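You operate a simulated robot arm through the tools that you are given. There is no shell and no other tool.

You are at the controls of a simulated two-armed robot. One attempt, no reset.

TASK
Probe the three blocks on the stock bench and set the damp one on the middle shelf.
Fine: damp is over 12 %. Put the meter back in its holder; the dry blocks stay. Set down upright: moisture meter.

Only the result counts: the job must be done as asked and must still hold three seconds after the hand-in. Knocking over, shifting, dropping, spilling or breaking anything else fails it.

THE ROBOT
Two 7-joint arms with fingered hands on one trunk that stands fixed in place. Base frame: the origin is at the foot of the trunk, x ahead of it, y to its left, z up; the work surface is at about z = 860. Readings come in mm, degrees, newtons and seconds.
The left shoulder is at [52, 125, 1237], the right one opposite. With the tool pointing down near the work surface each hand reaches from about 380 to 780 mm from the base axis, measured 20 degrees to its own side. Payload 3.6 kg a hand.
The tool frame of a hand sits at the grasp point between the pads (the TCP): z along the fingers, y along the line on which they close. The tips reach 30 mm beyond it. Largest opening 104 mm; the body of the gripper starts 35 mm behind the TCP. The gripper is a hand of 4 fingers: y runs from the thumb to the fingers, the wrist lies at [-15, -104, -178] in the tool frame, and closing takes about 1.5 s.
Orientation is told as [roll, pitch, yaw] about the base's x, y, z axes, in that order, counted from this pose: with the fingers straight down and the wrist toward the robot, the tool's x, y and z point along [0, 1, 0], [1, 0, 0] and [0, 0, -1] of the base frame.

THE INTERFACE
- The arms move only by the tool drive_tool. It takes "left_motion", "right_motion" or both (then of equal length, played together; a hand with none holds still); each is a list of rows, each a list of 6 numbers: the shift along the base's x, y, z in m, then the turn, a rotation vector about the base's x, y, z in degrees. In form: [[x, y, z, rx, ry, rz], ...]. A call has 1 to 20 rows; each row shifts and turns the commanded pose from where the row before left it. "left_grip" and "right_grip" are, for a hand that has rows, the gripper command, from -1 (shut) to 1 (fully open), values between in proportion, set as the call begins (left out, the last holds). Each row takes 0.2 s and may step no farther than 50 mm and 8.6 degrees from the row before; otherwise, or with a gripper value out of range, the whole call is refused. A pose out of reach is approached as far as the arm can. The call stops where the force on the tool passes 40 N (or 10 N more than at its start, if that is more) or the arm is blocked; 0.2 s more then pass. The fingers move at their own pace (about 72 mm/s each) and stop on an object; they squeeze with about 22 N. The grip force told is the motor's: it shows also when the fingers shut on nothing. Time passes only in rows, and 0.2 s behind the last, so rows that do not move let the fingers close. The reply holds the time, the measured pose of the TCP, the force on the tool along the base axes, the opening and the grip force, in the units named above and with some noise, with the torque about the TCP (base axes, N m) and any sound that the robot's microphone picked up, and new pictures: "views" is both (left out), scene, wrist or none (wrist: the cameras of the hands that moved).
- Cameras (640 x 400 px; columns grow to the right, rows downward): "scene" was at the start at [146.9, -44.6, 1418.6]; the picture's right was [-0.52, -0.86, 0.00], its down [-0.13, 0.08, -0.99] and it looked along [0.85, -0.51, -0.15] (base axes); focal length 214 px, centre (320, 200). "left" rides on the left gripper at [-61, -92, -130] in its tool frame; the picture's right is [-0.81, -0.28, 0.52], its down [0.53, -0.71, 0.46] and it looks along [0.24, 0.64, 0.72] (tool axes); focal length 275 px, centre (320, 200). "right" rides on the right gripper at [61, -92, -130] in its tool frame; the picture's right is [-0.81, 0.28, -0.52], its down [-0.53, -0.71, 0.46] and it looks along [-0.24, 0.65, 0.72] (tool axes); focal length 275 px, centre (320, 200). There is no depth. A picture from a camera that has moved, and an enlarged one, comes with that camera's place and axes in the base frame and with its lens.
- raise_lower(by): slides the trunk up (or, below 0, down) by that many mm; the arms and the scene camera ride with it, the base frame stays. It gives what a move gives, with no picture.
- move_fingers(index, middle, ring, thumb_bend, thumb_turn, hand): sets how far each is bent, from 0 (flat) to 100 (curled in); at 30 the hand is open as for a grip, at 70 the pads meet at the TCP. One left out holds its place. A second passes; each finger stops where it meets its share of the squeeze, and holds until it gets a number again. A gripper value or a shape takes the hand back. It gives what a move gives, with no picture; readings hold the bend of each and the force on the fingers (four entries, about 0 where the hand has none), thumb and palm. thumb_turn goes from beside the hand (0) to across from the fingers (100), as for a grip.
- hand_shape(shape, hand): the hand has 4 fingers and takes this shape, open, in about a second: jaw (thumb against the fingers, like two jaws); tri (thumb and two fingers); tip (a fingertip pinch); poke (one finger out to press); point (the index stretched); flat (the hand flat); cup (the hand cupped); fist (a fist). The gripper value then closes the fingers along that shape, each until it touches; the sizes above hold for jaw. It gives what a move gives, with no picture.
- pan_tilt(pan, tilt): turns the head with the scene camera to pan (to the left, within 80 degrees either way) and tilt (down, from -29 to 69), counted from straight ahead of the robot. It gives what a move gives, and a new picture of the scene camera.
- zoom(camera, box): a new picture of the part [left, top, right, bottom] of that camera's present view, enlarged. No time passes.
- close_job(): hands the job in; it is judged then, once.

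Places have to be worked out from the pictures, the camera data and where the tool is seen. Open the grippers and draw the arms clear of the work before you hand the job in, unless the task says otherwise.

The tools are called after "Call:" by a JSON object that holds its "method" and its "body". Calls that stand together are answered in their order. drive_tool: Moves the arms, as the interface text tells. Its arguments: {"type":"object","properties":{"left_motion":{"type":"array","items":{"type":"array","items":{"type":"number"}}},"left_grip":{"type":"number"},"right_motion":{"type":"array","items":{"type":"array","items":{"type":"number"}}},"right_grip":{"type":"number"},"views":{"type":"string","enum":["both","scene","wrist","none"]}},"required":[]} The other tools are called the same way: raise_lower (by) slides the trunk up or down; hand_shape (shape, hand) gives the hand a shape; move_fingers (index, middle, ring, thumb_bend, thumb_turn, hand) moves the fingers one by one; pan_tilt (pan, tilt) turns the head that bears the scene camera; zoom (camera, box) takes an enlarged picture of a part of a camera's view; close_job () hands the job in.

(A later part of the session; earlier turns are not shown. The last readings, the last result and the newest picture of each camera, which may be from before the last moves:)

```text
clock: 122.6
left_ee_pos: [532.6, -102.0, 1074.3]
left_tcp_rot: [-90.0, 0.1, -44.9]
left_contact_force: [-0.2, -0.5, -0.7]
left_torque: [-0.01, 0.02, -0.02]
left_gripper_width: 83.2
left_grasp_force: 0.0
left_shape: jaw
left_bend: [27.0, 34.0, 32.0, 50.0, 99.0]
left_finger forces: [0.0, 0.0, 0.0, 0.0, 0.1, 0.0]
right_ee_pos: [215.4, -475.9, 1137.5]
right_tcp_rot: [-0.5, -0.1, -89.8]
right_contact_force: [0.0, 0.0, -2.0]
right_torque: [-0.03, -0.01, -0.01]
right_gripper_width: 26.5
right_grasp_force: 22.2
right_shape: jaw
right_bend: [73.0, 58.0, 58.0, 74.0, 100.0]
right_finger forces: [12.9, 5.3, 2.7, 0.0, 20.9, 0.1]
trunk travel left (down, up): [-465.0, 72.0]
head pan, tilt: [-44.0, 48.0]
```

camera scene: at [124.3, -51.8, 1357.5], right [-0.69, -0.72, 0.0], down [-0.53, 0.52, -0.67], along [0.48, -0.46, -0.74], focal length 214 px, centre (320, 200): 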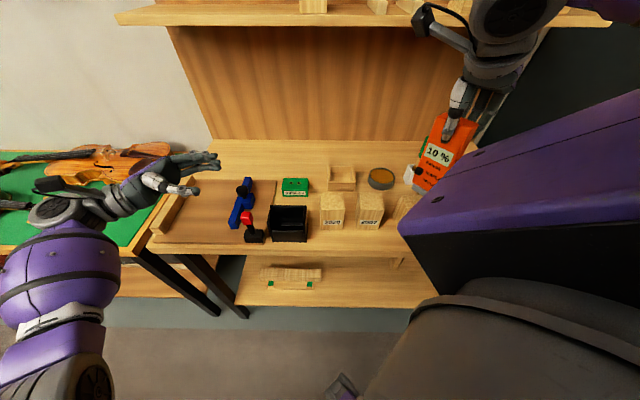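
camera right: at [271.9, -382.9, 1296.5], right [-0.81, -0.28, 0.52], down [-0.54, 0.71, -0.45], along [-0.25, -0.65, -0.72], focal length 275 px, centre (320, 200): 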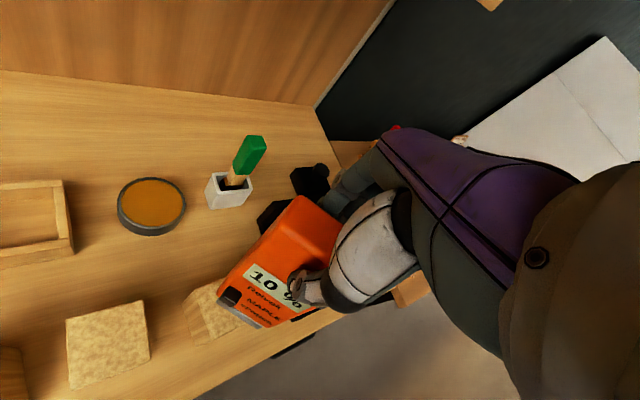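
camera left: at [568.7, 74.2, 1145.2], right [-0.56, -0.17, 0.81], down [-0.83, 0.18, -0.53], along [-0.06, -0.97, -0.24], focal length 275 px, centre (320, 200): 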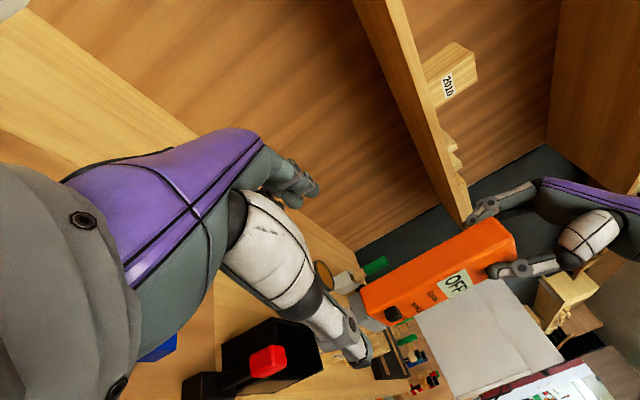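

The block's top lies largely under the meter's foot. I'll creep down to contact and hold.

Call:
{"method": "drive_tool", "body": {"right_motion": [[0, 0, -0.002, 0, 0, 0], [0, 0, 0, 0, 0, 0]], "views": "none"}}

Call:
{"method": "drive_tool", "body": {"right_motion": [[0, 0, -0.0015, 0, 0, 0], [0, 0, 0, 0, 0, 0]], "views": "none"}}

Call:
{"method": "drive_tool", "body": {"right_motion": [[0, 0, -0.0012, 0, 0, 0], [0, 0, 0, 0, 0, 0], [0, 0, 0, 0, 0, 0], [0, 0, 0, 0, 0, 0], [0, 0, 0, 0, 0, 0], [0, 0, 0, 0, 0, 0], [0, 0, 0, 0, 0, 0], [0, 0, 0, 0, 0, 0]], "views": "wrist"}}

Call:
{"method": "zoom", "body": {"camera": "right", "box": [200, 240, 320, 340]}}

```text
clock: 123.2
left_ee_pos: [532.1, -101.9, 1074.1]
left_tcp_rot: [-90.1, 0.1, -44.9]
left_contact_force: [-0.2, 0.4, 0.6]
left_torque: [0.02, -0.01, 0.01]
left_gripper_width: 83.1
left_grasp_force: 0.0
left_shape: jaw
left_bend: [27.0, 34.0, 32.0, 50.0, 99.0]
left_finger forces: [0.0, 0.0, 0.1, 0.0, 0.0, 0.0]
right_ee_pos: [213.9, -474.8, 1136.2]
right_tcp_rot: [-0.5, -0.2, -89.8]
right_contact_force: [0.2, 0.3, -1.7]
right_torque: [-0.01, 0.03, -0.04]
right_gripper_width: 26.8
right_grasp_force: 22.0
right_shape: jaw
right_bend: [73.0, 58.0, 58.0, 74.0, 100.0]
right_finger forces: [12.9, 5.3, 2.8, 0.0, 20.9, 0.0]
trunk travel left (down, up): [-465.0, 72.0]
head pan, tilt: [-44.0, 48.0]
```

```text
clock: 123.8
left_ee_pos: [531.5, -102.1, 1074.6]
left_tcp_rot: [-90.1, 0.2, -45.0]
left_contact_force: [-1.0, -0.3, -0.1]
left_torque: [0.02, -0.01, -0.03]
left_gripper_width: 82.9
left_grasp_force: 0.0
left_shape: jaw
left_bend: [27.0, 34.0, 32.0, 50.0, 99.0]
left_finger forces: [0.0, 0.0, 0.0, 0.0, 0.0, 0.0]
right_ee_pos: [214.2, -475.0, 1134.7]
right_tcp_rot: [-0.5, -0.1, -89.7]
right_contact_force: [-0.7, -0.5, -2.2]
right_torque: [-0.01, 0.02, 0.0]
right_gripper_width: 26.7
right_grasp_force: 22.0
right_shape: jaw
right_bend: [73.0, 58.0, 58.0, 74.0, 100.0]
right_finger forces: [12.9, 5.3, 2.8, 0.1, 21.0, 0.0]
trunk travel left (down, up): [-465.0, 72.0]
head pan, tilt: [-44.0, 48.0]
```

```text
clock: 125.6
left_ee_pos: [531.9, -100.3, 1074.0]
left_tcp_rot: [-90.1, 0.1, -44.9]
left_contact_force: [0.4, 0.2, -0.7]
left_torque: [-0.01, 0.02, -0.02]
left_gripper_width: 83.2
left_grasp_force: 0.0
left_shape: jaw
left_bend: [27.0, 34.0, 32.0, 50.0, 99.0]
left_finger forces: [0.0, 0.0, 0.1, 0.1, 0.0, 0.0]
right_ee_pos: [214.2, -476.4, 1134.4]
right_tcp_rot: [-0.3, -0.1, -89.7]
right_contact_force: [0.0, 0.8, 0.9]
right_torque: [0.01, 0.01, 0.01]
right_gripper_width: 26.7
right_grasp_force: 21.6
right_shape: jaw
right_bend: [73.0, 58.0, 58.0, 74.0, 100.0]
right_finger forces: [13.0, 5.5, 2.8, 0.1, 21.2, 0.1]
trunk travel left (down, up): [-465.0, 72.0]
head pan, tilt: [-44.0, 48.0]
camera right: at [276.2, -382.7, 1264.0], right [-0.81, -0.28, 0.52], down [-0.54, 0.71, -0.45], along [-0.25, -0.65, -0.72], focal length 275 px, centre (320, 200)
```

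right: 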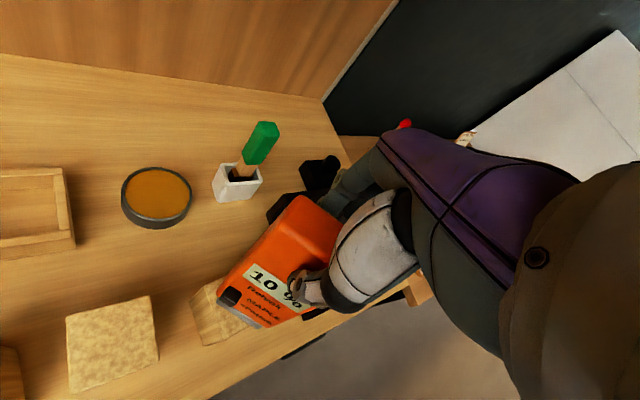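

```text
4.00 times, centred on (260, 290) of right
camera zoom: at [276.2, -382.7, 1264.0], right [-0.81, -0.28, 0.52], down [-0.54, 0.71, -0.45], along [-0.25, -0.65, -0.72], focal length 1101 px, centre (560, -160)
```

zoom: 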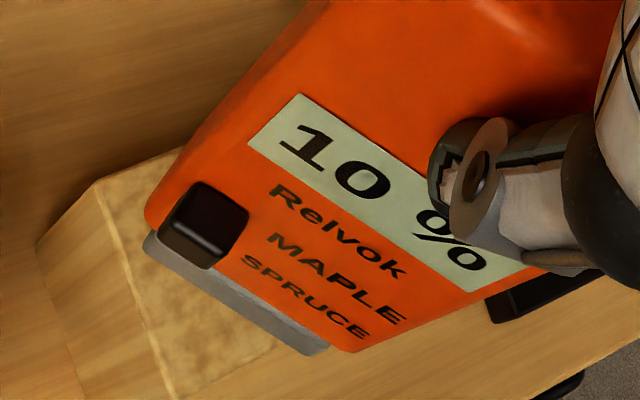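

Light contact; I'll press 1 mm more and hold three seconds.

Call:
{"method": "drive_tool", "body": {"right_motion": [[0, 0, -0.0012, 0, 0, 0], [0, 0, 0, 0, 0, 0], [0, 0, 0, 0, 0, 0], [0, 0, 0, 0, 0, 0], [0, 0, 0, 0, 0, 0], [0, 0, 0, 0, 0, 0], [0, 0, 0, 0, 0, 0], [0, 0, 0, 0, 0, 0], [0, 0, 0, 0, 0, 0], [0, 0, 0, 0, 0, 0], [0, 0, 0, 0, 0, 0], [0, 0, 0, 0, 0, 0], [0, 0, 0, 0, 0, 0], [0, 0, 0, 0, 0, 0], [0, 0, 0, 0, 0, 0]], "views": "none"}}

Call:
{"method": "zoom", "body": {"camera": "right", "box": [200, 240, 320, 340]}}

```text
clock: 128.8
left_ee_pos: [531.3, -100.5, 1074.1]
left_tcp_rot: [-90.1, 0.2, -44.9]
left_contact_force: [0.5, 0.6, -0.1]
left_torque: [-0.02, -0.01, 0.0]
left_gripper_width: 83.0
left_grasp_force: 0.0
left_shape: jaw
left_bend: [27.0, 34.0, 32.0, 50.0, 99.0]
left_finger forces: [0.0, 0.1, 0.0, 0.0, 0.0, 0.0]
right_ee_pos: [213.0, -474.3, 1133.2]
right_tcp_rot: [-0.3, -0.2, -89.8]
right_contact_force: [-1.1, -0.4, 11.9]
right_torque: [0.0, 0.03, -0.01]
right_gripper_width: 26.7
right_grasp_force: 22.6
right_shape: jaw
right_bend: [73.0, 58.0, 58.0, 74.0, 100.0]
right_finger forces: [13.4, 5.7, 3.0, 0.0, 22.2, 0.1]
trunk travel left (down, up): [-465.0, 72.0]
head pan, tilt: [-44.0, 48.0]
```

```text
4.00 times, centred on (260, 290) of right
camera zoom: at [276.0, -381.8, 1263.2], right [-0.81, -0.28, 0.52], down [-0.54, 0.71, -0.45], along [-0.25, -0.65, -0.72], focal length 1101 px, centre (560, -160)
```

zoom: 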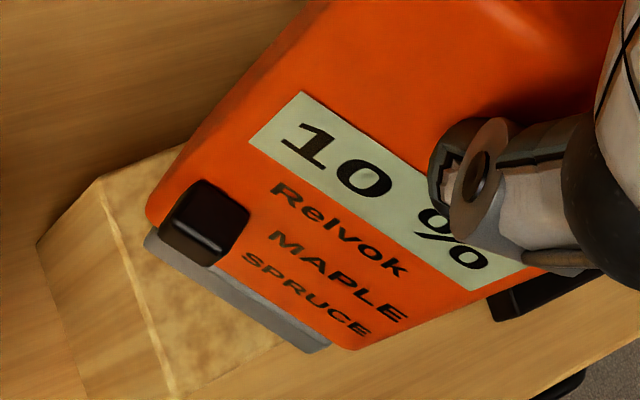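

Still 10 % on all three, so mere surface contact isn't enough; the pins probably have to be driven into the wood. I'll increase the push in steps, watching for them to sink in.

Call:
{"method": "drive_tool", "body": {"right_motion": [[0, 0, -0.0012, 0, 0, 0], [0, 0, 0, 0, 0, 0]], "views": "none"}}

Call:
{"method": "drive_tool", "body": {"right_motion": [[0, 0, -0.0008, 0, 0, 0], [0, 0, 0, 0, 0, 0], [0, 0, 0, 0, 0, 0]], "views": "none"}}

Call:
{"method": "zoom", "body": {"camera": "right", "box": [200, 240, 320, 340]}}

```text
clock: 129.4
left_ee_pos: [530.9, -100.7, 1074.8]
left_tcp_rot: [-90.1, -0.1, -45.0]
left_contact_force: [0.1, -0.1, 0.4]
left_torque: [-0.04, -0.03, -0.01]
left_gripper_width: 83.0
left_grasp_force: 0.0
left_shape: jaw
left_bend: [27.0, 34.0, 32.0, 50.0, 99.0]
left_finger forces: [0.0, 0.0, 0.1, 0.1, 0.0, 0.1]
right_ee_pos: [214.3, -475.0, 1133.0]
right_tcp_rot: [-0.4, -0.3, -89.8]
right_contact_force: [-1.7, -0.3, 15.8]
right_torque: [0.02, 0.03, -0.03]
right_gripper_width: 26.9
right_grasp_force: 21.8
right_shape: jaw
right_bend: [73.0, 58.0, 58.0, 74.0, 100.0]
right_finger forces: [13.8, 6.2, 3.2, 0.0, 23.1, 0.1]
trunk travel left (down, up): [-465.0, 72.0]
head pan, tilt: [-44.0, 48.0]
```

```text
clock: 130.2
left_ee_pos: [530.7, -100.5, 1075.1]
left_tcp_rot: [-90.1, 0.1, -45.1]
left_contact_force: [0.9, -0.7, -0.2]
left_torque: [-0.01, -0.02, 0.02]
left_gripper_width: 82.7
left_grasp_force: 0.0
left_shape: jaw
left_bend: [27.0, 34.0, 32.0, 50.0, 99.0]
left_finger forces: [0.0, 0.0, 0.0, 0.0, 0.0, 0.0]
right_ee_pos: [213.3, -473.1, 1133.4]
right_tcp_rot: [-0.5, -0.1, -89.9]
right_contact_force: [-1.9, -0.3, 22.6]
right_torque: [0.0, 0.06, -0.01]
right_gripper_width: 27.3
right_grasp_force: 22.4
right_shape: jaw
right_bend: [74.0, 58.0, 58.0, 74.0, 100.0]
right_finger forces: [14.4, 6.7, 3.5, 0.0, 24.3, 0.1]
trunk travel left (down, up): [-465.0, 72.0]
head pan, tilt: [-44.0, 48.0]
```

```text
4.00 times, centred on (260, 290) of right
camera zoom: at [275.7, -381.2, 1262.4], right [-0.81, -0.28, 0.52], down [-0.54, 0.71, -0.45], along [-0.25, -0.65, -0.72], focal length 1101 px, centre (560, -160)
```

zoom: 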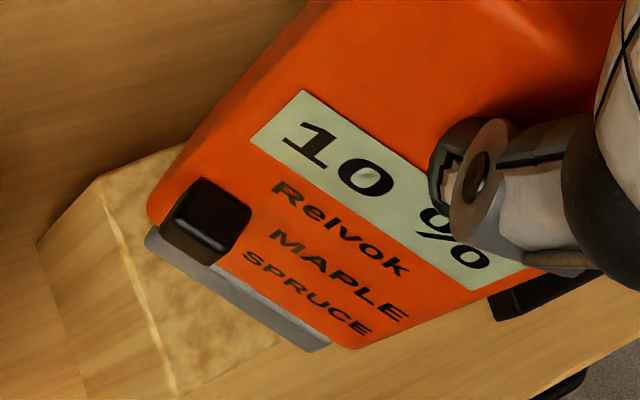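

No sinking at 23 N. I'll go up carefully to about 33 N.

Call:
{"method": "drive_tool", "body": {"right_motion": [[0, 0, -0.0012, 0, 0, 0], [0, 0, 0, 0, 0, 0], [0, 0, 0, 0, 0, 0]], "views": "none"}}

Call:
{"method": "zoom", "body": {"camera": "right", "box": [200, 240, 320, 340]}}

```text
clock: 131.0
left_ee_pos: [530.9, -99.7, 1075.6]
left_tcp_rot: [-90.1, 0.0, -45.0]
left_contact_force: [0.2, 1.3, 0.3]
left_torque: [0.0, 0.0, 0.01]
left_gripper_width: 83.1
left_grasp_force: 0.1
left_shape: jaw
left_bend: [27.0, 34.0, 32.0, 50.0, 99.0]
left_finger forces: [0.1, 0.0, 0.0, 0.0, 0.0, 0.1]
right_ee_pos: [213.4, -473.5, 1131.4]
right_tcp_rot: [-0.2, -0.4, -89.8]
right_contact_force: [-2.5, -0.1, 31.1]
right_torque: [0.0, 0.09, 0.03]
right_gripper_width: 28.3
right_grasp_force: 21.8
right_shape: jaw
right_bend: [74.0, 58.0, 58.0, 74.0, 100.0]
right_finger forces: [15.6, 7.4, 3.2, 0.0, 26.1, 0.0]
trunk travel left (down, up): [-465.0, 72.0]
head pan, tilt: [-44.0, 48.0]
```

```text
4.00 times, centred on (260, 290) of right
camera zoom: at [275.5, -381.0, 1261.5], right [-0.81, -0.27, 0.52], down [-0.54, 0.71, -0.46], along [-0.25, -0.65, -0.72], focal length 1101 px, centre (560, -160)
```

zoom: 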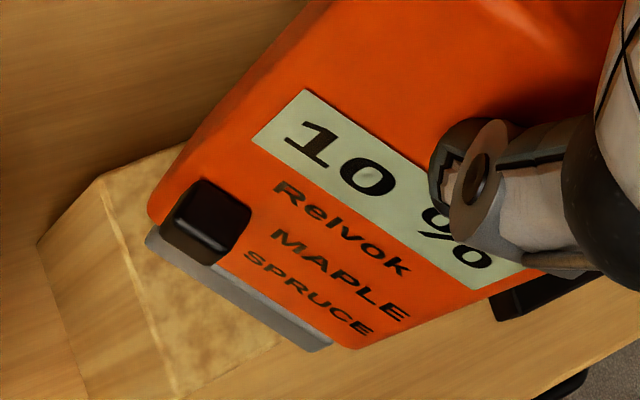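

31 N doesn't sink the pins, but the torque suggests the load sits on only one pin (the knob-side one), so the circuit isn't closed. I'll raise, roll the meter about 1.4° to level the two pins, and touch down again.

Call:
{"method": "drive_tool", "body": {"right_motion": [[0, 0, 0.004, 0, 0, 0], [0, 0, 0.003, 0, 0, 0], [-0.0045, 0, 0, 0, -1.4, 0], [0, 0, 0, 0, 0, 0]], "views": "none"}}

Call:
{"method": "drive_tool", "body": {"right_motion": [[0, 0, -0.002, 0, 0, 0], [0, 0, -0.0015, 0, 0, 0], [0, 0, 0, 0, 0, 0]], "views": "none"}}

```text
clock: 132.0
left_ee_pos: [533.1, -103.2, 1073.2]
left_tcp_rot: [-90.1, 0.1, -45.1]
left_contact_force: [0.4, 0.9, 0.5]
left_torque: [-0.03, 0.0, -0.01]
left_gripper_width: 82.8
left_grasp_force: 0.0
left_shape: jaw
left_bend: [27.0, 34.0, 32.0, 50.0, 99.0]
left_finger forces: [0.0, 0.0, 0.0, 0.0, 0.0, 0.0]
right_ee_pos: [212.9, -476.8, 1138.6]
right_tcp_rot: [0.8, 0.1, -89.7]
right_contact_force: [-0.2, 0.1, -2.4]
right_torque: [0.0, 0.01, 0.01]
right_gripper_width: 26.6
right_grasp_force: 22.2
right_shape: jaw
right_bend: [73.0, 58.0, 58.0, 74.0, 100.0]
right_finger forces: [12.7, 5.4, 2.6, 0.0, 20.7, 0.0]
right hand out of reach, approached as far as the arm can: row 3
trunk travel left (down, up): [-465.0, 72.0]
head pan, tilt: [-44.0, 48.0]
```

```text
clock: 132.8
left_ee_pos: [531.4, -101.5, 1074.2]
left_tcp_rot: [-90.2, 0.1, -45.1]
left_contact_force: [-0.1, 0.2, 0.3]
left_torque: [0.01, 0.01, -0.02]
left_gripper_width: 82.9
left_grasp_force: 0.0
left_shape: jaw
left_bend: [27.0, 34.0, 32.0, 50.0, 99.0]
left_finger forces: [0.0, 0.1, 0.0, 0.0, 0.0, 0.1]
right_ee_pos: [213.3, -478.1, 1134.0]
right_tcp_rot: [0.8, 0.0, -89.9]
right_contact_force: [0.5, 0.0, -1.9]
right_torque: [-0.06, 0.01, -0.02]
right_gripper_width: 26.9
right_grasp_force: 21.9
right_shape: jaw
right_bend: [73.0, 58.0, 58.0, 74.0, 100.0]
right_finger forces: [12.8, 5.5, 2.6, 0.1, 20.8, 0.0]
trunk travel left (down, up): [-465.0, 72.0]
head pan, tilt: [-44.0, 48.0]
```

Not touching yet. I'll continue down by a millimetre at a time and look at the display after a hold.

Call:
{"method": "drive_tool", "body": {"right_motion": [[0, 0, -0.001, 0, 0, 0], [0, 0, 0, 0, 0, 0]], "views": "none"}}

Call:
{"method": "drive_tool", "body": {"right_motion": [[0, 0, -0.001, 0, 0, 0], [0, 0, 0, 0, 0, 0], [0, 0, 0, 0, 0, 0], [0, 0, 0, 0, 0, 0], [0, 0, 0, 0, 0, 0], [0, 0, 0, 0, 0, 0], [0, 0, 0, 0, 0, 0], [0, 0, 0, 0, 0, 0]], "views": "none"}}

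Call:
{"method": "zoom", "body": {"camera": "right", "box": [200, 240, 320, 340]}}

```text
clock: 133.4
left_ee_pos: [531.6, -102.3, 1073.3]
left_tcp_rot: [-90.1, 0.1, -45.0]
left_contact_force: [0.2, -0.4, -0.5]
left_torque: [-0.06, -0.03, 0.0]
left_gripper_width: 82.8
left_grasp_force: 0.0
left_shape: jaw
left_bend: [27.0, 34.0, 32.0, 50.0, 99.0]
left_finger forces: [0.0, 0.0, 0.1, 0.1, 0.0, 0.1]
right_ee_pos: [213.6, -477.8, 1134.5]
right_tcp_rot: [0.9, 0.1, -89.8]
right_contact_force: [0.1, -0.2, -0.7]
right_torque: [-0.01, -0.01, 0.02]
right_gripper_width: 26.9
right_grasp_force: 21.7
right_shape: jaw
right_bend: [73.0, 58.0, 58.0, 74.0, 100.0]
right_finger forces: [12.9, 5.4, 2.6, 0.0, 20.8, 0.0]
trunk travel left (down, up): [-465.0, 72.0]
head pan, tilt: [-44.0, 48.0]
```

```text
clock: 135.2
left_ee_pos: [530.2, -101.1, 1074.1]
left_tcp_rot: [-90.1, 0.1, -45.0]
left_contact_force: [0.4, -1.0, 0.0]
left_torque: [0.0, 0.02, 0.03]
left_gripper_width: 82.8
left_grasp_force: 0.1
left_shape: jaw
left_bend: [27.0, 34.0, 32.0, 50.0, 99.0]
left_finger forces: [0.0, 0.0, 0.1, 0.1, 0.1, 0.0]
right_ee_pos: [212.8, -476.5, 1132.9]
right_tcp_rot: [1.1, 0.0, -89.9]
right_contact_force: [-1.2, 0.2, 9.7]
right_torque: [0.06, 0.02, -0.01]
right_gripper_width: 27.1
right_grasp_force: 22.4
right_shape: jaw
right_bend: [73.0, 58.0, 58.0, 74.0, 100.0]
right_finger forces: [13.3, 5.9, 2.9, 0.1, 22.0, 0.1]
trunk travel left (down, up): [-465.0, 72.0]
head pan, tilt: [-44.0, 48.0]
```

```text
4.00 times, centred on (260, 290) of right
camera zoom: at [272.3, -385.6, 1264.5], right [-0.82, -0.28, 0.5], down [-0.53, 0.71, -0.47], along [-0.23, -0.65, -0.73], focal length 1101 px, centre (560, -160)
```

zoom: 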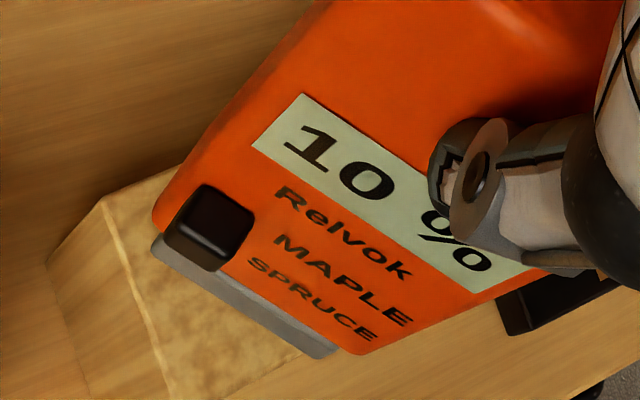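

Still no new reading. I'll look closely at the top of block 2007 from the right camera to see whether the blocks have probing holes or marks.

Call:
{"method": "zoom", "body": {"camera": "right", "box": [55, 285, 165, 395]}}

Call:
{"method": "zoom", "body": {"camera": "scene", "box": [315, 185, 387, 235]}}

```text
3.64 times, centred on (110, 340) of right
camera zoom: at [272.3, -385.6, 1264.5], right [-0.82, -0.28, 0.5], down [-0.53, 0.71, -0.47], along [-0.23, -0.65, -0.73], focal length 1001 px, centre (1084, -309)
```

zoom: 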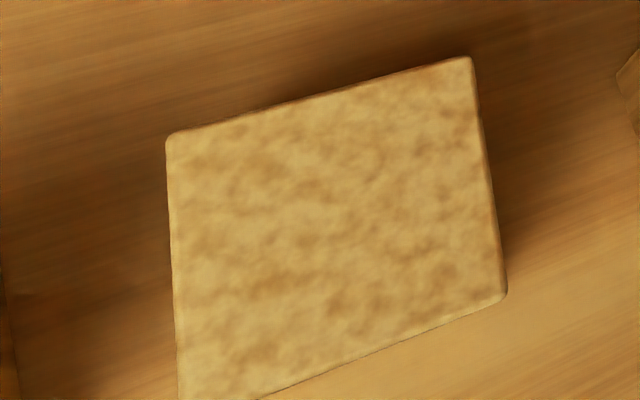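

```text
8.00 times, centred on (351, 210) of scene
camera zoom: at [123.6, -50.9, 1357.6], right [-0.69, -0.72, 0.0], down [-0.53, 0.52, -0.67], along [0.48, -0.47, -0.74], focal length 1716 px, centre (72, 120)
```

zoom: 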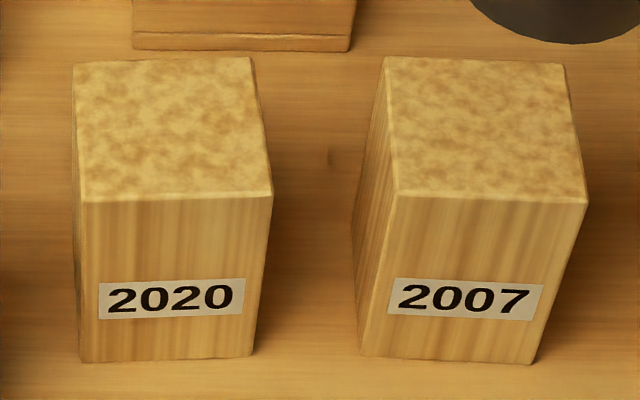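

The block tops show no holes, just end grain. I'll hold the current contact on 2023 for five more seconds, gathering force/torque readings to judge whether both pins bear.

Call:
{"method": "drive_tool", "body": {"right_motion": [[0, 0, -0.0006, 0, 0, 0], [0, 0, 0, 0, 0, 0], [0, 0, 0, 0, 0, 0], [0, 0, 0, 0, 0, 0], [0, 0, 0, 0, 0, 0], [0, 0, 0, 0, 0, 0], [0, 0, 0, 0, 0, 0], [0, 0, 0, 0, 0, 0], [0, 0, 0, 0, 0, 0], [0, 0, 0, 0, 0, 0]], "views": "none"}}

Call:
{"method": "drive_tool", "body": {"right_motion": [[0, 0, 0, 0, 0, 0], [0, 0, 0, 0, 0, 0], [0, 0, 0, 0, 0, 0], [0, 0, 0, 0, 0, 0], [0, 0, 0, 0, 0, 0], [0, 0, 0, 0, 0, 0], [0, 0, 0, 0, 0, 0], [0, 0, 0, 0, 0, 0], [0, 0, 0, 0, 0, 0], [0, 0, 0, 0, 0, 0]], "views": "none"}}

Call:
{"method": "zoom", "body": {"camera": "right", "box": [200, 240, 320, 340]}}

```text
clock: 137.4
left_ee_pos: [531.4, -101.5, 1074.9]
left_tcp_rot: [-90.1, 0.2, -45.0]
left_contact_force: [-1.0, 0.1, -0.2]
left_torque: [-0.03, -0.01, -0.02]
left_gripper_width: 83.1
left_grasp_force: 0.1
left_shape: jaw
left_bend: [27.0, 34.0, 32.0, 50.0, 99.0]
left_finger forces: [0.0, 0.0, 0.1, 0.1, 0.0, 0.1]
right_ee_pos: [213.4, -477.0, 1132.7]
right_tcp_rot: [0.8, -0.2, -89.9]
right_contact_force: [-1.3, -0.1, 11.0]
right_torque: [0.0, 0.04, 0.01]
right_gripper_width: 27.1
right_grasp_force: 22.5
right_shape: jaw
right_bend: [73.0, 58.0, 58.0, 74.0, 100.0]
right_finger forces: [13.2, 5.9, 2.8, 0.0, 22.1, 0.0]
trunk travel left (down, up): [-465.0, 72.0]
head pan, tilt: [-44.0, 48.0]
```

```text
clock: 139.6
left_ee_pos: [530.6, -101.3, 1073.9]
left_tcp_rot: [-90.1, 0.0, -45.2]
left_contact_force: [0.1, -1.6, 0.0]
left_torque: [0.0, -0.02, -0.01]
left_gripper_width: 83.0
left_grasp_force: 0.1
left_shape: jaw
left_bend: [27.0, 34.0, 32.0, 50.0, 99.0]
left_finger forces: [0.1, 0.0, 0.0, 0.1, 0.0, 0.1]
right_ee_pos: [212.5, -477.7, 1133.3]
right_tcp_rot: [0.9, -0.2, -89.9]
right_contact_force: [-1.2, 0.2, 10.5]
right_torque: [-0.01, 0.04, -0.01]
right_gripper_width: 27.0
right_grasp_force: 21.7
right_shape: jaw
right_bend: [73.0, 58.0, 58.0, 74.0, 100.0]
right_finger forces: [13.3, 5.9, 2.9, 0.1, 22.1, 0.0]
trunk travel left (down, up): [-465.0, 72.0]
head pan, tilt: [-44.0, 48.0]
```

```text
4.00 times, centred on (260, 290) of right
camera zoom: at [272.2, -385.6, 1264.5], right [-0.82, -0.28, 0.5], down [-0.53, 0.71, -0.47], along [-0.23, -0.65, -0.73], focal length 1101 px, centre (560, -160)
```

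zoom: 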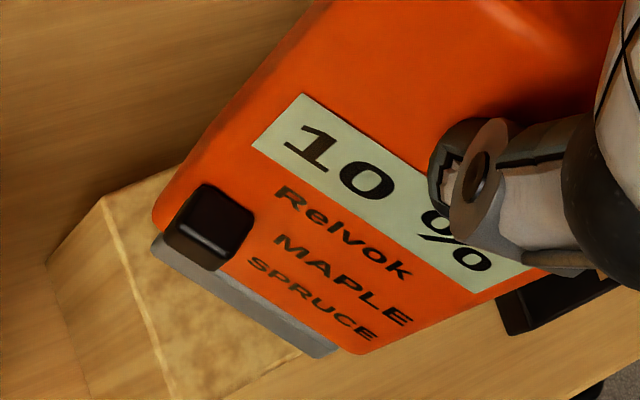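

The torque shows all the load on the knob-side pin (about 14 mm off-centre), so the other pin isn't touching. I'll raise, roll another 2°, and touch down again.

Call:
{"method": "drive_tool", "body": {"right_motion": [[0, 0, 0.004, 0, 0, 0], [0, 0, 0, 0, -2.0, 0], [0, 0, -0.002, 0, 0, 0], [0, 0, 0, 0, 0, 0]], "views": "none"}}

Call:
{"method": "drive_tool", "body": {"right_motion": [[0, 0, -0.001, 0, 0, 0], [0, 0, -0.001, 0, 0, 0], [0, 0, 0, 0, 0, 0]], "views": "none"}}

Call:
{"method": "drive_tool", "body": {"right_motion": [[0, 0, -0.001, 0, 0, 0], [0, 0, 0, 0, 0, 0], [0, 0, 0, 0, 0, 0], [0, 0, 0, 0, 0, 0]], "views": "none"}}

Call:
{"method": "zoom", "body": {"camera": "right", "box": [200, 240, 320, 340]}}

```text
clock: 140.6
left_ee_pos: [531.4, -101.0, 1073.9]
left_tcp_rot: [-90.1, 0.1, -45.0]
left_contact_force: [0.2, -0.1, 0.4]
left_torque: [0.01, 0.01, 0.0]
left_gripper_width: 83.0
left_grasp_force: 0.0
left_shape: jaw
left_bend: [27.0, 34.0, 32.0, 50.0, 99.0]
left_finger forces: [0.0, 0.1, 0.0, 0.0, 0.1, 0.0]
right_ee_pos: [214.8, -479.1, 1134.1]
right_tcp_rot: [2.9, -0.1, -89.9]
right_contact_force: [-0.2, -0.1, -2.7]
right_torque: [-0.05, -0.01, -0.01]
right_gripper_width: 26.8
right_grasp_force: 22.1
right_shape: jaw
right_bend: [73.0, 58.0, 58.0, 74.0, 100.0]
right_finger forces: [12.8, 5.5, 2.8, 0.0, 20.9, 0.0]
right hand out of reach, approached as far as the arm can: row 2
trunk travel left (down, up): [-465.0, 72.0]
head pan, tilt: [-44.0, 48.0]
```

```text
clock: 141.4
left_ee_pos: [532.7, -101.5, 1075.1]
left_tcp_rot: [-90.1, 0.1, -45.0]
left_contact_force: [0.3, 0.2, 0.0]
left_torque: [0.0, -0.03, 0.02]
left_gripper_width: 83.2
left_grasp_force: 0.1
left_shape: jaw
left_bend: [27.0, 34.0, 32.0, 50.0, 99.0]
left_finger forces: [0.0, 0.0, 0.1, 0.1, 0.0, 0.0]
right_ee_pos: [216.3, -480.3, 1134.0]
right_tcp_rot: [2.9, 0.0, -89.9]
right_contact_force: [0.4, 0.1, 0.3]
right_torque: [-0.03, 0.01, 0.03]
right_gripper_width: 27.0
right_grasp_force: 22.0
right_shape: jaw
right_bend: [73.0, 58.0, 58.0, 74.0, 100.0]
right_finger forces: [12.9, 5.4, 2.7, 0.0, 21.2, 0.0]
trunk travel left (down, up): [-465.0, 72.0]
head pan, tilt: [-44.0, 48.0]
```

```text
clock: 142.4
left_ee_pos: [531.5, -100.7, 1074.9]
left_tcp_rot: [-90.0, 0.1, -45.1]
left_contact_force: [0.2, -1.4, 0.8]
left_torque: [0.0, 0.01, 0.02]
left_gripper_width: 83.1
left_grasp_force: 0.0
left_shape: jaw
left_bend: [27.0, 34.0, 32.0, 50.0, 99.0]
left_finger forces: [0.0, 0.0, 0.0, 0.0, 0.0, 0.0]
right_ee_pos: [215.9, -482.6, 1133.2]
right_tcp_rot: [2.9, 0.0, -89.9]
right_contact_force: [-0.3, 0.2, 5.1]
right_torque: [-0.03, -0.01, 0.0]
right_gripper_width: 26.8
right_grasp_force: 21.8
right_shape: jaw
right_bend: [73.0, 58.0, 58.0, 74.0, 100.0]
right_finger forces: [13.1, 5.6, 2.8, 0.0, 21.5, 0.0]
trunk travel left (down, up): [-465.0, 72.0]
head pan, tilt: [-44.0, 48.0]
```

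```text
4.00 times, centred on (260, 290) of right
camera zoom: at [270.1, -389.3, 1266.6], right [-0.83, -0.28, 0.48], down [-0.51, 0.71, -0.48], along [-0.21, -0.65, -0.74], focal length 1101 px, centre (560, -160)
```

zoom: 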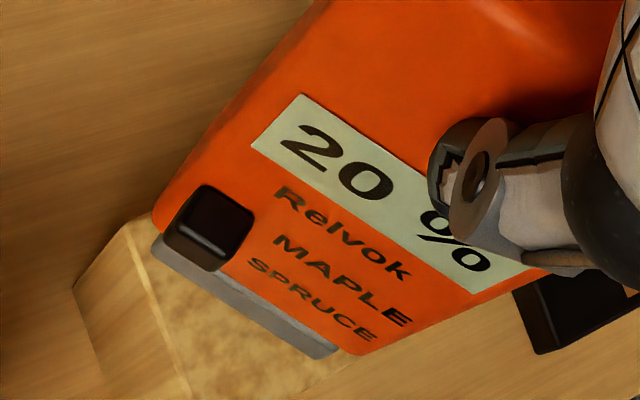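

Excellent: with both pins bearing, block 2023 reads **20 %**. So two-pin contact is what it takes. I'll lift off and go to block 2007 in the same attitude.

Call:
{"method": "drive_tool", "body": {"right_motion": [[0, 0, 0.005, 0, 0, 0], [0, 0, 0.025, 0, 0, 0], [0.0178, 0.0204, 0, 0, 0, 0], [0.0178, 0.0204, 0, 0, 0, 0], [0.0178, 0.0204, 0, 0, 0, 0], [0.0178, 0.0204, 0, 0, 0, 0], [0, 0, 0, 0, 0, 0]], "views": "both"}}

Call:
{"method": "zoom", "body": {"camera": "scene", "box": [330, 130, 430, 240]}}

```text
clock: 144.0
left_ee_pos: [533.0, -101.2, 1074.6]
left_tcp_rot: [-90.1, 0.1, -45.0]
left_contact_force: [-0.2, -0.5, 0.2]
left_torque: [0.01, -0.02, -0.01]
left_gripper_width: 83.1
left_grasp_force: 0.1
left_shape: jaw
left_bend: [27.0, 34.0, 32.0, 50.0, 99.0]
left_finger forces: [0.0, 0.0, 0.0, 0.0, 0.0, 0.1]
right_ee_pos: [286.8, -399.6, 1164.0]
right_tcp_rot: [2.9, -0.1, -89.9]
right_contact_force: [-0.1, 0.9, -2.7]
right_torque: [0.0, 0.01, 0.0]
right_gripper_width: 26.9
right_grasp_force: 21.9
right_shape: jaw
right_bend: [73.0, 58.0, 58.0, 74.0, 100.0]
right_finger forces: [12.7, 5.3, 2.6, 0.0, 20.7, 0.1]
trunk travel left (down, up): [-465.0, 72.0]
head pan, tilt: [-44.0, 48.0]
camera scene: at [123.7, -51.9, 1357.6], right [-0.69, -0.72, 0.0], down [-0.53, 0.52, -0.67], along [0.48, -0.46, -0.74], focal length 214 px, centre (320, 200)
camera right: at [340.8, -307.5, 1296.4], right [-0.84, -0.28, 0.47], down [-0.51, 0.71, -0.48], along [-0.2, -0.65, -0.74], focal length 275 px, centre (320, 200)
```

scene: 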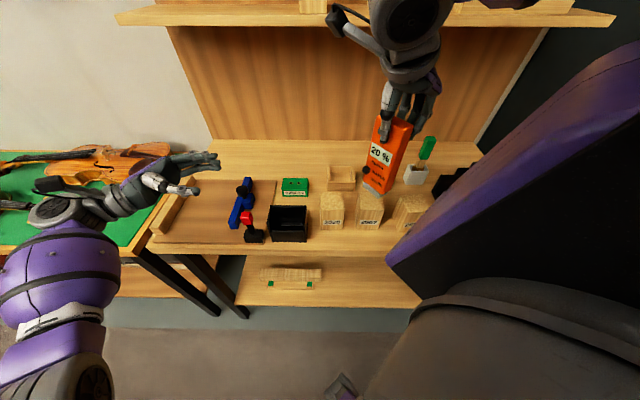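
right: 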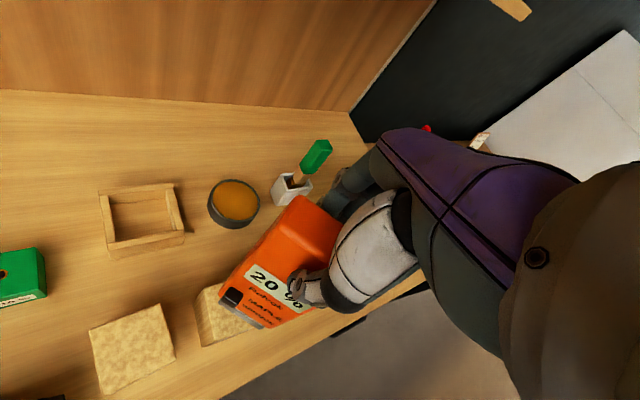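

```text
3.64 times, centred on (380, 185) of scene
camera zoom: at [123.7, -51.9, 1357.6], right [-0.69, -0.72, 0.0], down [-0.53, 0.52, -0.67], along [0.48, -0.46, -0.74], focal length 780 px, centre (102, 254)
```

zoom: 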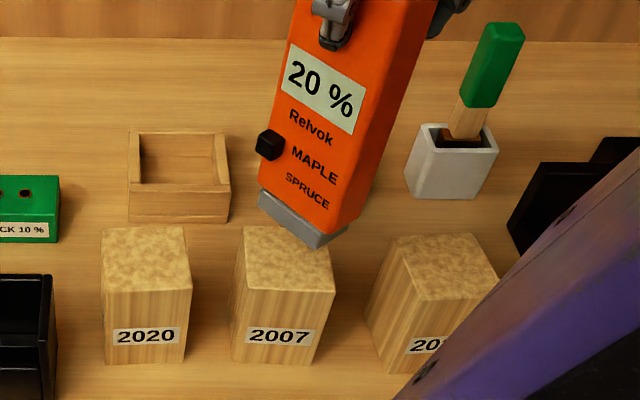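

The foot is centred over block 2007. Lowering 26 mm, then creeping to contact.

Call:
{"method": "drive_tool", "body": {"right_motion": [[0, 0, -0.012, 0, 0, 0], [0.001, -0.001, -0.012, 0, 0, 0], [0, 0, -0.003, 0, 0, 0], [0, 0, 0, 0, 0, 0]], "views": "none"}}

Call:
{"method": "drive_tool", "body": {"right_motion": [[0, 0, -0.0015, 0, 0, 0], [0, 0, -0.001, 0, 0, 0], [0, 0, 0, 0, 0, 0]], "views": "none"}}

Call:
{"method": "drive_tool", "body": {"right_motion": [[0, 0, -0.001, 0, 0, 0], [0, 0, 0, 0, 0, 0], [0, 0, 0, 0, 0, 0], [0, 0, 0, 0, 0, 0], [0, 0, 0, 0, 0, 0]], "views": "none"}}

Call:
{"method": "zoom", "body": {"camera": "scene", "box": [330, 130, 430, 240]}}

```text
clock: 145.0
left_ee_pos: [532.3, -101.5, 1074.2]
left_tcp_rot: [-90.1, 0.1, -45.0]
left_contact_force: [0.1, 0.5, 0.2]
left_torque: [-0.03, -0.03, 0.0]
left_gripper_width: 83.0
left_grasp_force: 0.1
left_shape: jaw
left_bend: [27.0, 34.0, 32.0, 50.0, 99.0]
left_finger forces: [0.0, 0.0, 0.1, 0.1, 0.0, 0.1]
right_ee_pos: [287.8, -399.2, 1134.3]
right_tcp_rot: [2.9, -0.1, -89.8]
right_contact_force: [-0.4, -0.3, -2.2]
right_torque: [0.01, 0.02, 0.0]
right_gripper_width: 26.5
right_grasp_force: 21.7
right_shape: jaw
right_bend: [73.0, 58.0, 58.0, 74.0, 100.0]
right_finger forces: [12.7, 5.3, 2.5, 0.0, 20.7, 0.0]
trunk travel left (down, up): [-465.0, 72.0]
head pan, tilt: [-44.0, 48.0]
```

```text
clock: 145.8
left_ee_pos: [532.5, -101.9, 1074.5]
left_tcp_rot: [-90.1, 0.1, -44.9]
left_contact_force: [-0.6, -0.3, 0.7]
left_torque: [0.01, 0.0, 0.0]
left_gripper_width: 82.9
left_grasp_force: 0.1
left_shape: jaw
left_bend: [27.0, 34.0, 32.0, 50.0, 99.0]
left_finger forces: [0.1, 0.0, 0.0, 0.1, 0.0, 0.0]
right_ee_pos: [287.0, -400.6, 1133.4]
right_tcp_rot: [3.0, -0.3, -89.8]
right_contact_force: [-0.4, -0.9, 1.2]
right_torque: [-0.03, -0.01, 0.0]
right_gripper_width: 26.8
right_grasp_force: 21.9
right_shape: jaw
right_bend: [73.0, 58.0, 58.0, 74.0, 100.0]
right_finger forces: [13.0, 5.5, 2.6, 0.0, 20.9, 0.0]
trunk travel left (down, up): [-465.0, 72.0]
head pan, tilt: [-44.0, 48.0]
```

```text
clock: 147.0
left_ee_pos: [531.4, -100.5, 1074.3]
left_tcp_rot: [-90.1, 0.2, -45.0]
left_contact_force: [0.1, -0.1, -0.9]
left_torque: [0.01, -0.01, 0.01]
left_gripper_width: 82.7
left_grasp_force: 0.1
left_shape: jaw
left_bend: [27.0, 34.0, 32.0, 50.0, 99.0]
left_finger forces: [0.0, 0.0, 0.1, 0.1, 0.1, 0.1]
right_ee_pos: [286.0, -399.7, 1132.9]
right_tcp_rot: [2.9, -0.2, -89.7]
right_contact_force: [-0.9, 0.3, 10.0]
right_torque: [0.01, -0.01, -0.01]
right_gripper_width: 27.0
right_grasp_force: 21.6
right_shape: jaw
right_bend: [73.0, 58.0, 58.0, 74.0, 100.0]
right_finger forces: [13.2, 5.9, 2.9, 0.0, 22.0, 0.0]
trunk travel left (down, up): [-465.0, 72.0]
head pan, tilt: [-44.0, 48.0]
```

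```text
3.64 times, centred on (380, 185) of scene
camera zoom: at [123.7, -51.0, 1357.6], right [-0.69, -0.72, 0.0], down [-0.53, 0.52, -0.67], along [0.48, -0.47, -0.74], focal length 780 px, centre (102, 254)
```

zoom: 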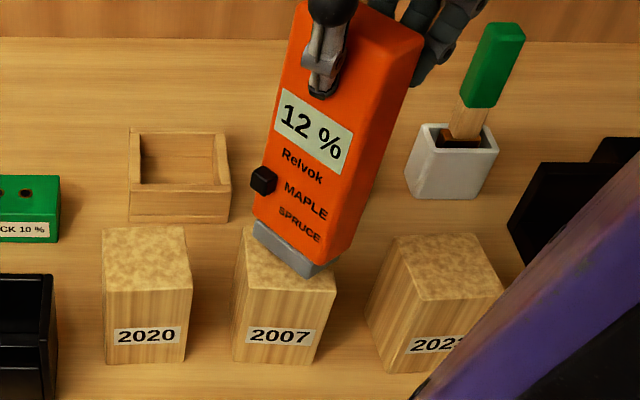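

Block 2007 reads 12 % (at MAPLE). Lifting and going on to block 2020.

Call:
{"method": "drive_tool", "body": {"right_motion": [[0, 0, 0.005, 0, 0, 0], [0, 0, 0.025, 0, 0, 0], [0.017, 0.0174, 0, 0, 0, 0], [0.017, 0.0174, 0, 0, 0, 0], [0.017, 0.0174, 0, 0, 0, 0], [0.017, 0.0174, 0, 0, 0, 0], [0, 0, -0.012, 0, 0, 0], [0, 0, -0.012, 0, 0, 0], [0, 0, 0, 0, 0, 0]], "views": "scene"}}

Call:
{"method": "zoom", "body": {"camera": "scene", "box": [300, 130, 400, 240]}}

```text
clock: 149.0
left_ee_pos: [530.6, -102.1, 1074.7]
left_tcp_rot: [-90.1, 0.1, -45.0]
left_contact_force: [0.2, -0.3, -0.5]
left_torque: [-0.01, 0.01, 0.0]
left_gripper_width: 82.8
left_grasp_force: 0.1
left_shape: jaw
left_bend: [27.0, 34.0, 32.0, 50.0, 99.0]
left_finger forces: [0.1, 0.0, 0.0, 0.0, 0.0, 0.0]
right_ee_pos: [356.5, -331.3, 1139.0]
right_tcp_rot: [3.1, -0.1, -89.8]
right_contact_force: [0.1, 1.2, -1.6]
right_torque: [0.04, 0.02, -0.03]
right_gripper_width: 26.9
right_grasp_force: 22.5
right_shape: jaw
right_bend: [73.0, 58.0, 58.0, 74.0, 100.0]
right_finger forces: [12.6, 5.3, 2.6, 0.0, 20.4, 0.0]
trunk travel left (down, up): [-465.0, 72.0]
head pan, tilt: [-44.0, 48.0]
camera scene: at [123.9, -51.8, 1357.5], right [-0.69, -0.72, 0.0], down [-0.53, 0.52, -0.67], along [0.48, -0.46, -0.74], focal length 214 px, centre (320, 200)
```

scene: 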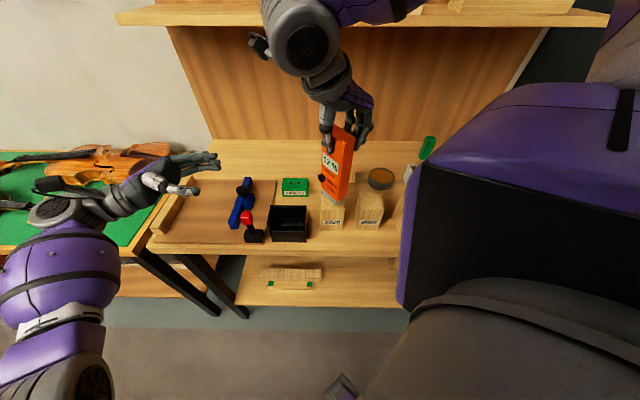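

```text
3.64 times, centred on (350, 185) of scene
camera zoom: at [123.9, -51.8, 1357.5], right [-0.69, -0.72, 0.0], down [-0.53, 0.52, -0.67], along [0.48, -0.46, -0.74], focal length 780 px, centre (211, 254)
```

zoom: 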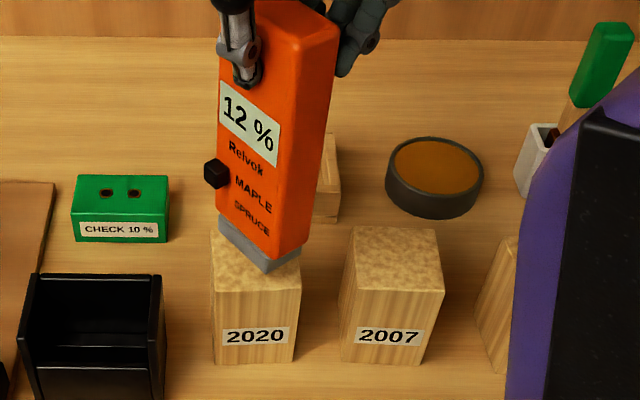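

Centred over block 2020. Creeping down to contact.

Call:
{"method": "drive_tool", "body": {"right_motion": [[0, 0, -0.003, 0, 0, 0], [0, 0, -0.0015, 0, 0, 0], [0, 0, 0, 0, 0, 0]], "views": "none"}}

Call:
{"method": "drive_tool", "body": {"right_motion": [[0, 0, -0.0015, 0, 0, 0], [0, 0, 0, 0, 0, 0], [0, 0, 0, 0, 0, 0], [0, 0, 0, 0, 0, 0], [0, 0, 0, 0, 0, 0]], "views": "none"}}

Call:
{"method": "zoom", "body": {"camera": "scene", "box": [300, 130, 400, 240]}}

```text
clock: 149.8
left_ee_pos: [531.7, -101.1, 1073.6]
left_tcp_rot: [-90.1, 0.1, -45.1]
left_contact_force: [-0.5, 0.7, 0.6]
left_torque: [-0.01, -0.01, -0.03]
left_gripper_width: 83.1
left_grasp_force: 0.1
left_shape: jaw
left_bend: [27.0, 34.0, 32.0, 50.0, 99.0]
left_finger forces: [0.0, 0.0, 0.0, 0.0, 0.1, 0.0]
right_ee_pos: [355.2, -330.9, 1134.8]
right_tcp_rot: [2.9, 0.0, -89.8]
right_contact_force: [-0.5, -0.5, -0.9]
right_torque: [-0.02, 0.06, -0.02]
right_gripper_width: 26.8
right_grasp_force: 21.9
right_shape: jaw
right_bend: [73.0, 58.0, 58.0, 74.0, 100.0]
right_finger forces: [12.7, 5.3, 2.6, 0.0, 20.6, 0.0]
trunk travel left (down, up): [-465.0, 72.0]
head pan, tilt: [-44.0, 48.0]
```

```text
clock: 151.0
left_ee_pos: [531.5, -101.3, 1074.5]
left_tcp_rot: [-90.1, 0.0, -45.0]
left_contact_force: [-0.2, -0.9, 0.0]
left_torque: [0.02, 0.03, 0.0]
left_gripper_width: 82.9
left_grasp_force: 0.0
left_shape: jaw
left_bend: [27.0, 34.0, 32.0, 50.0, 99.0]
left_finger forces: [0.1, 0.0, 0.0, 0.0, 0.1, 0.0]
right_ee_pos: [354.8, -330.2, 1132.0]
right_tcp_rot: [3.0, -0.1, -89.8]
right_contact_force: [0.9, -0.2, 14.2]
right_torque: [-0.04, -0.01, 0.02]
right_gripper_width: 27.0
right_grasp_force: 22.3
right_shape: jaw
right_bend: [74.0, 58.0, 58.0, 74.0, 100.0]
right_finger forces: [13.4, 6.3, 3.1, 0.1, 22.6, 0.0]
trunk travel left (down, up): [-465.0, 72.0]
head pan, tilt: [-44.0, 48.0]
```

```text
3.64 times, centred on (350, 185) of scene
camera zoom: at [123.3, -50.9, 1357.7], right [-0.69, -0.72, 0.0], down [-0.53, 0.52, -0.67], along [0.48, -0.47, -0.74], focal length 780 px, centre (211, 254)
```

zoom: 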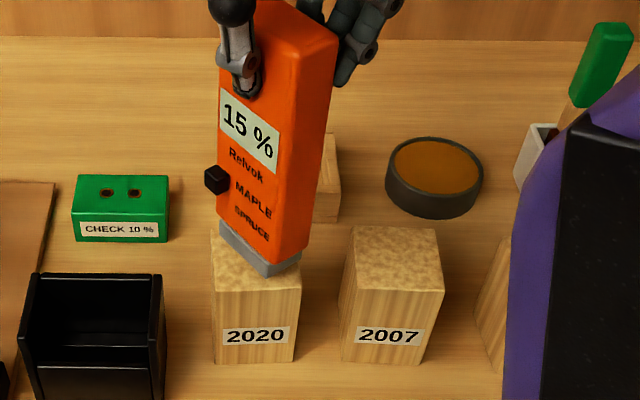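

At MAPLE: 2020 = 15 %, 2007 = 12 %, 2023 = 20 %. Two would be over 12 %, so the blocks must be spruce (straight grain) and should be read at SPRUCE as first set. I'll go back to the left hand to slide the knob down again and re-read.

Call:
{"method": "drive_tool", "body": {"right_motion": [[0, 0, 0.005, 0, 0, 0], [0, 0, 0.025, 0, 0, 0], [0.0098, 0.01775, 0.007, 0, 0, 7.5], [0.0098, 0.01775, 0.007, 0, 0, 7.5], [0.0098, 0.01775, 0.007, 0, 0, 7.5], [0.0098, 0.01775, 0.007, 0, 0, 7.5], [0.0098, 0.01775, 0.007, 0, 0, 7.5], [0.0098, 0.01775, 0.007, 0, 0, 7.5], [0, 0, 0, 0, 0, 0]], "views": "scene"}}

Call:
{"method": "zoom", "body": {"camera": "scene", "box": [240, 80, 320, 200]}}

Call:
{"method": "zoom", "body": {"camera": "left", "box": [350, 200, 530, 340]}}

```text
clock: 153.0
left_ee_pos: [530.8, -101.9, 1074.5]
left_tcp_rot: [-90.1, 0.1, -45.0]
left_contact_force: [-0.4, 0.1, 0.6]
left_torque: [0.0, 0.03, -0.03]
left_gripper_width: 83.0
left_grasp_force: 0.1
left_shape: jaw
left_bend: [27.0, 34.0, 32.0, 50.0, 99.0]
left_finger forces: [0.1, 0.0, 0.1, 0.0, 0.0, 0.0]
right_ee_pos: [413.7, -223.5, 1202.2]
right_tcp_rot: [3.0, -0.1, -44.7]
right_contact_force: [0.2, -0.2, -2.2]
right_torque: [-0.04, -0.02, -0.01]
right_gripper_width: 26.7
right_grasp_force: 22.2
right_shape: jaw
right_bend: [73.0, 58.0, 58.0, 74.0, 100.0]
right_finger forces: [12.8, 5.3, 2.6, 0.1, 20.6, 0.1]
trunk travel left (down, up): [-465.0, 72.0]
head pan, tilt: [-44.0, 48.0]
camera scene: at [124.2, -51.7, 1357.5], right [-0.69, -0.72, 0.0], down [-0.53, 0.52, -0.67], along [0.48, -0.46, -0.74], focal length 214 px, centre (320, 200)
```

scene: 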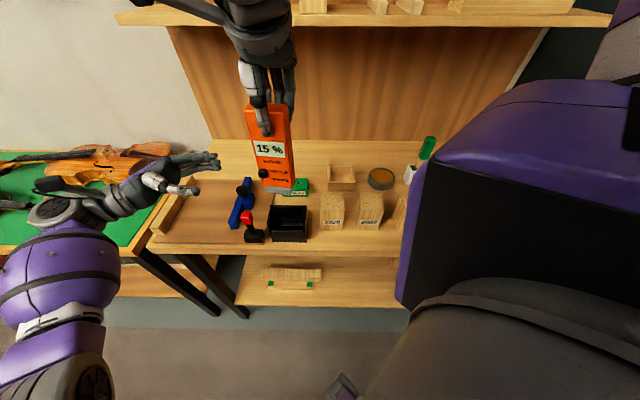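

```text
3.33 times, centred on (280, 140) of scene
camera zoom: at [124.2, -51.7, 1357.5], right [-0.69, -0.72, 0.0], down [-0.53, 0.52, -0.67], along [0.48, -0.46, -0.74], focal length 715 px, centre (453, 400)
```

zoom: 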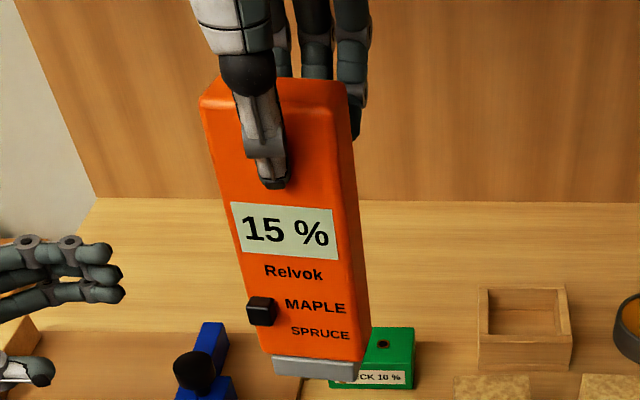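

```text
2.86 times, centred on (440, 270) of left
camera zoom: at [559.5, 56.4, 1135.7], right [-0.56, -0.17, 0.81], down [-0.83, 0.18, -0.53], along [-0.06, -0.97, -0.24], focal length 786 px, centre (-23, 0)
```

zoom: 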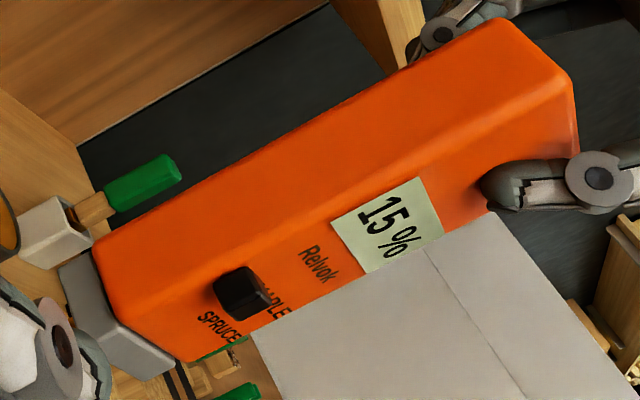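

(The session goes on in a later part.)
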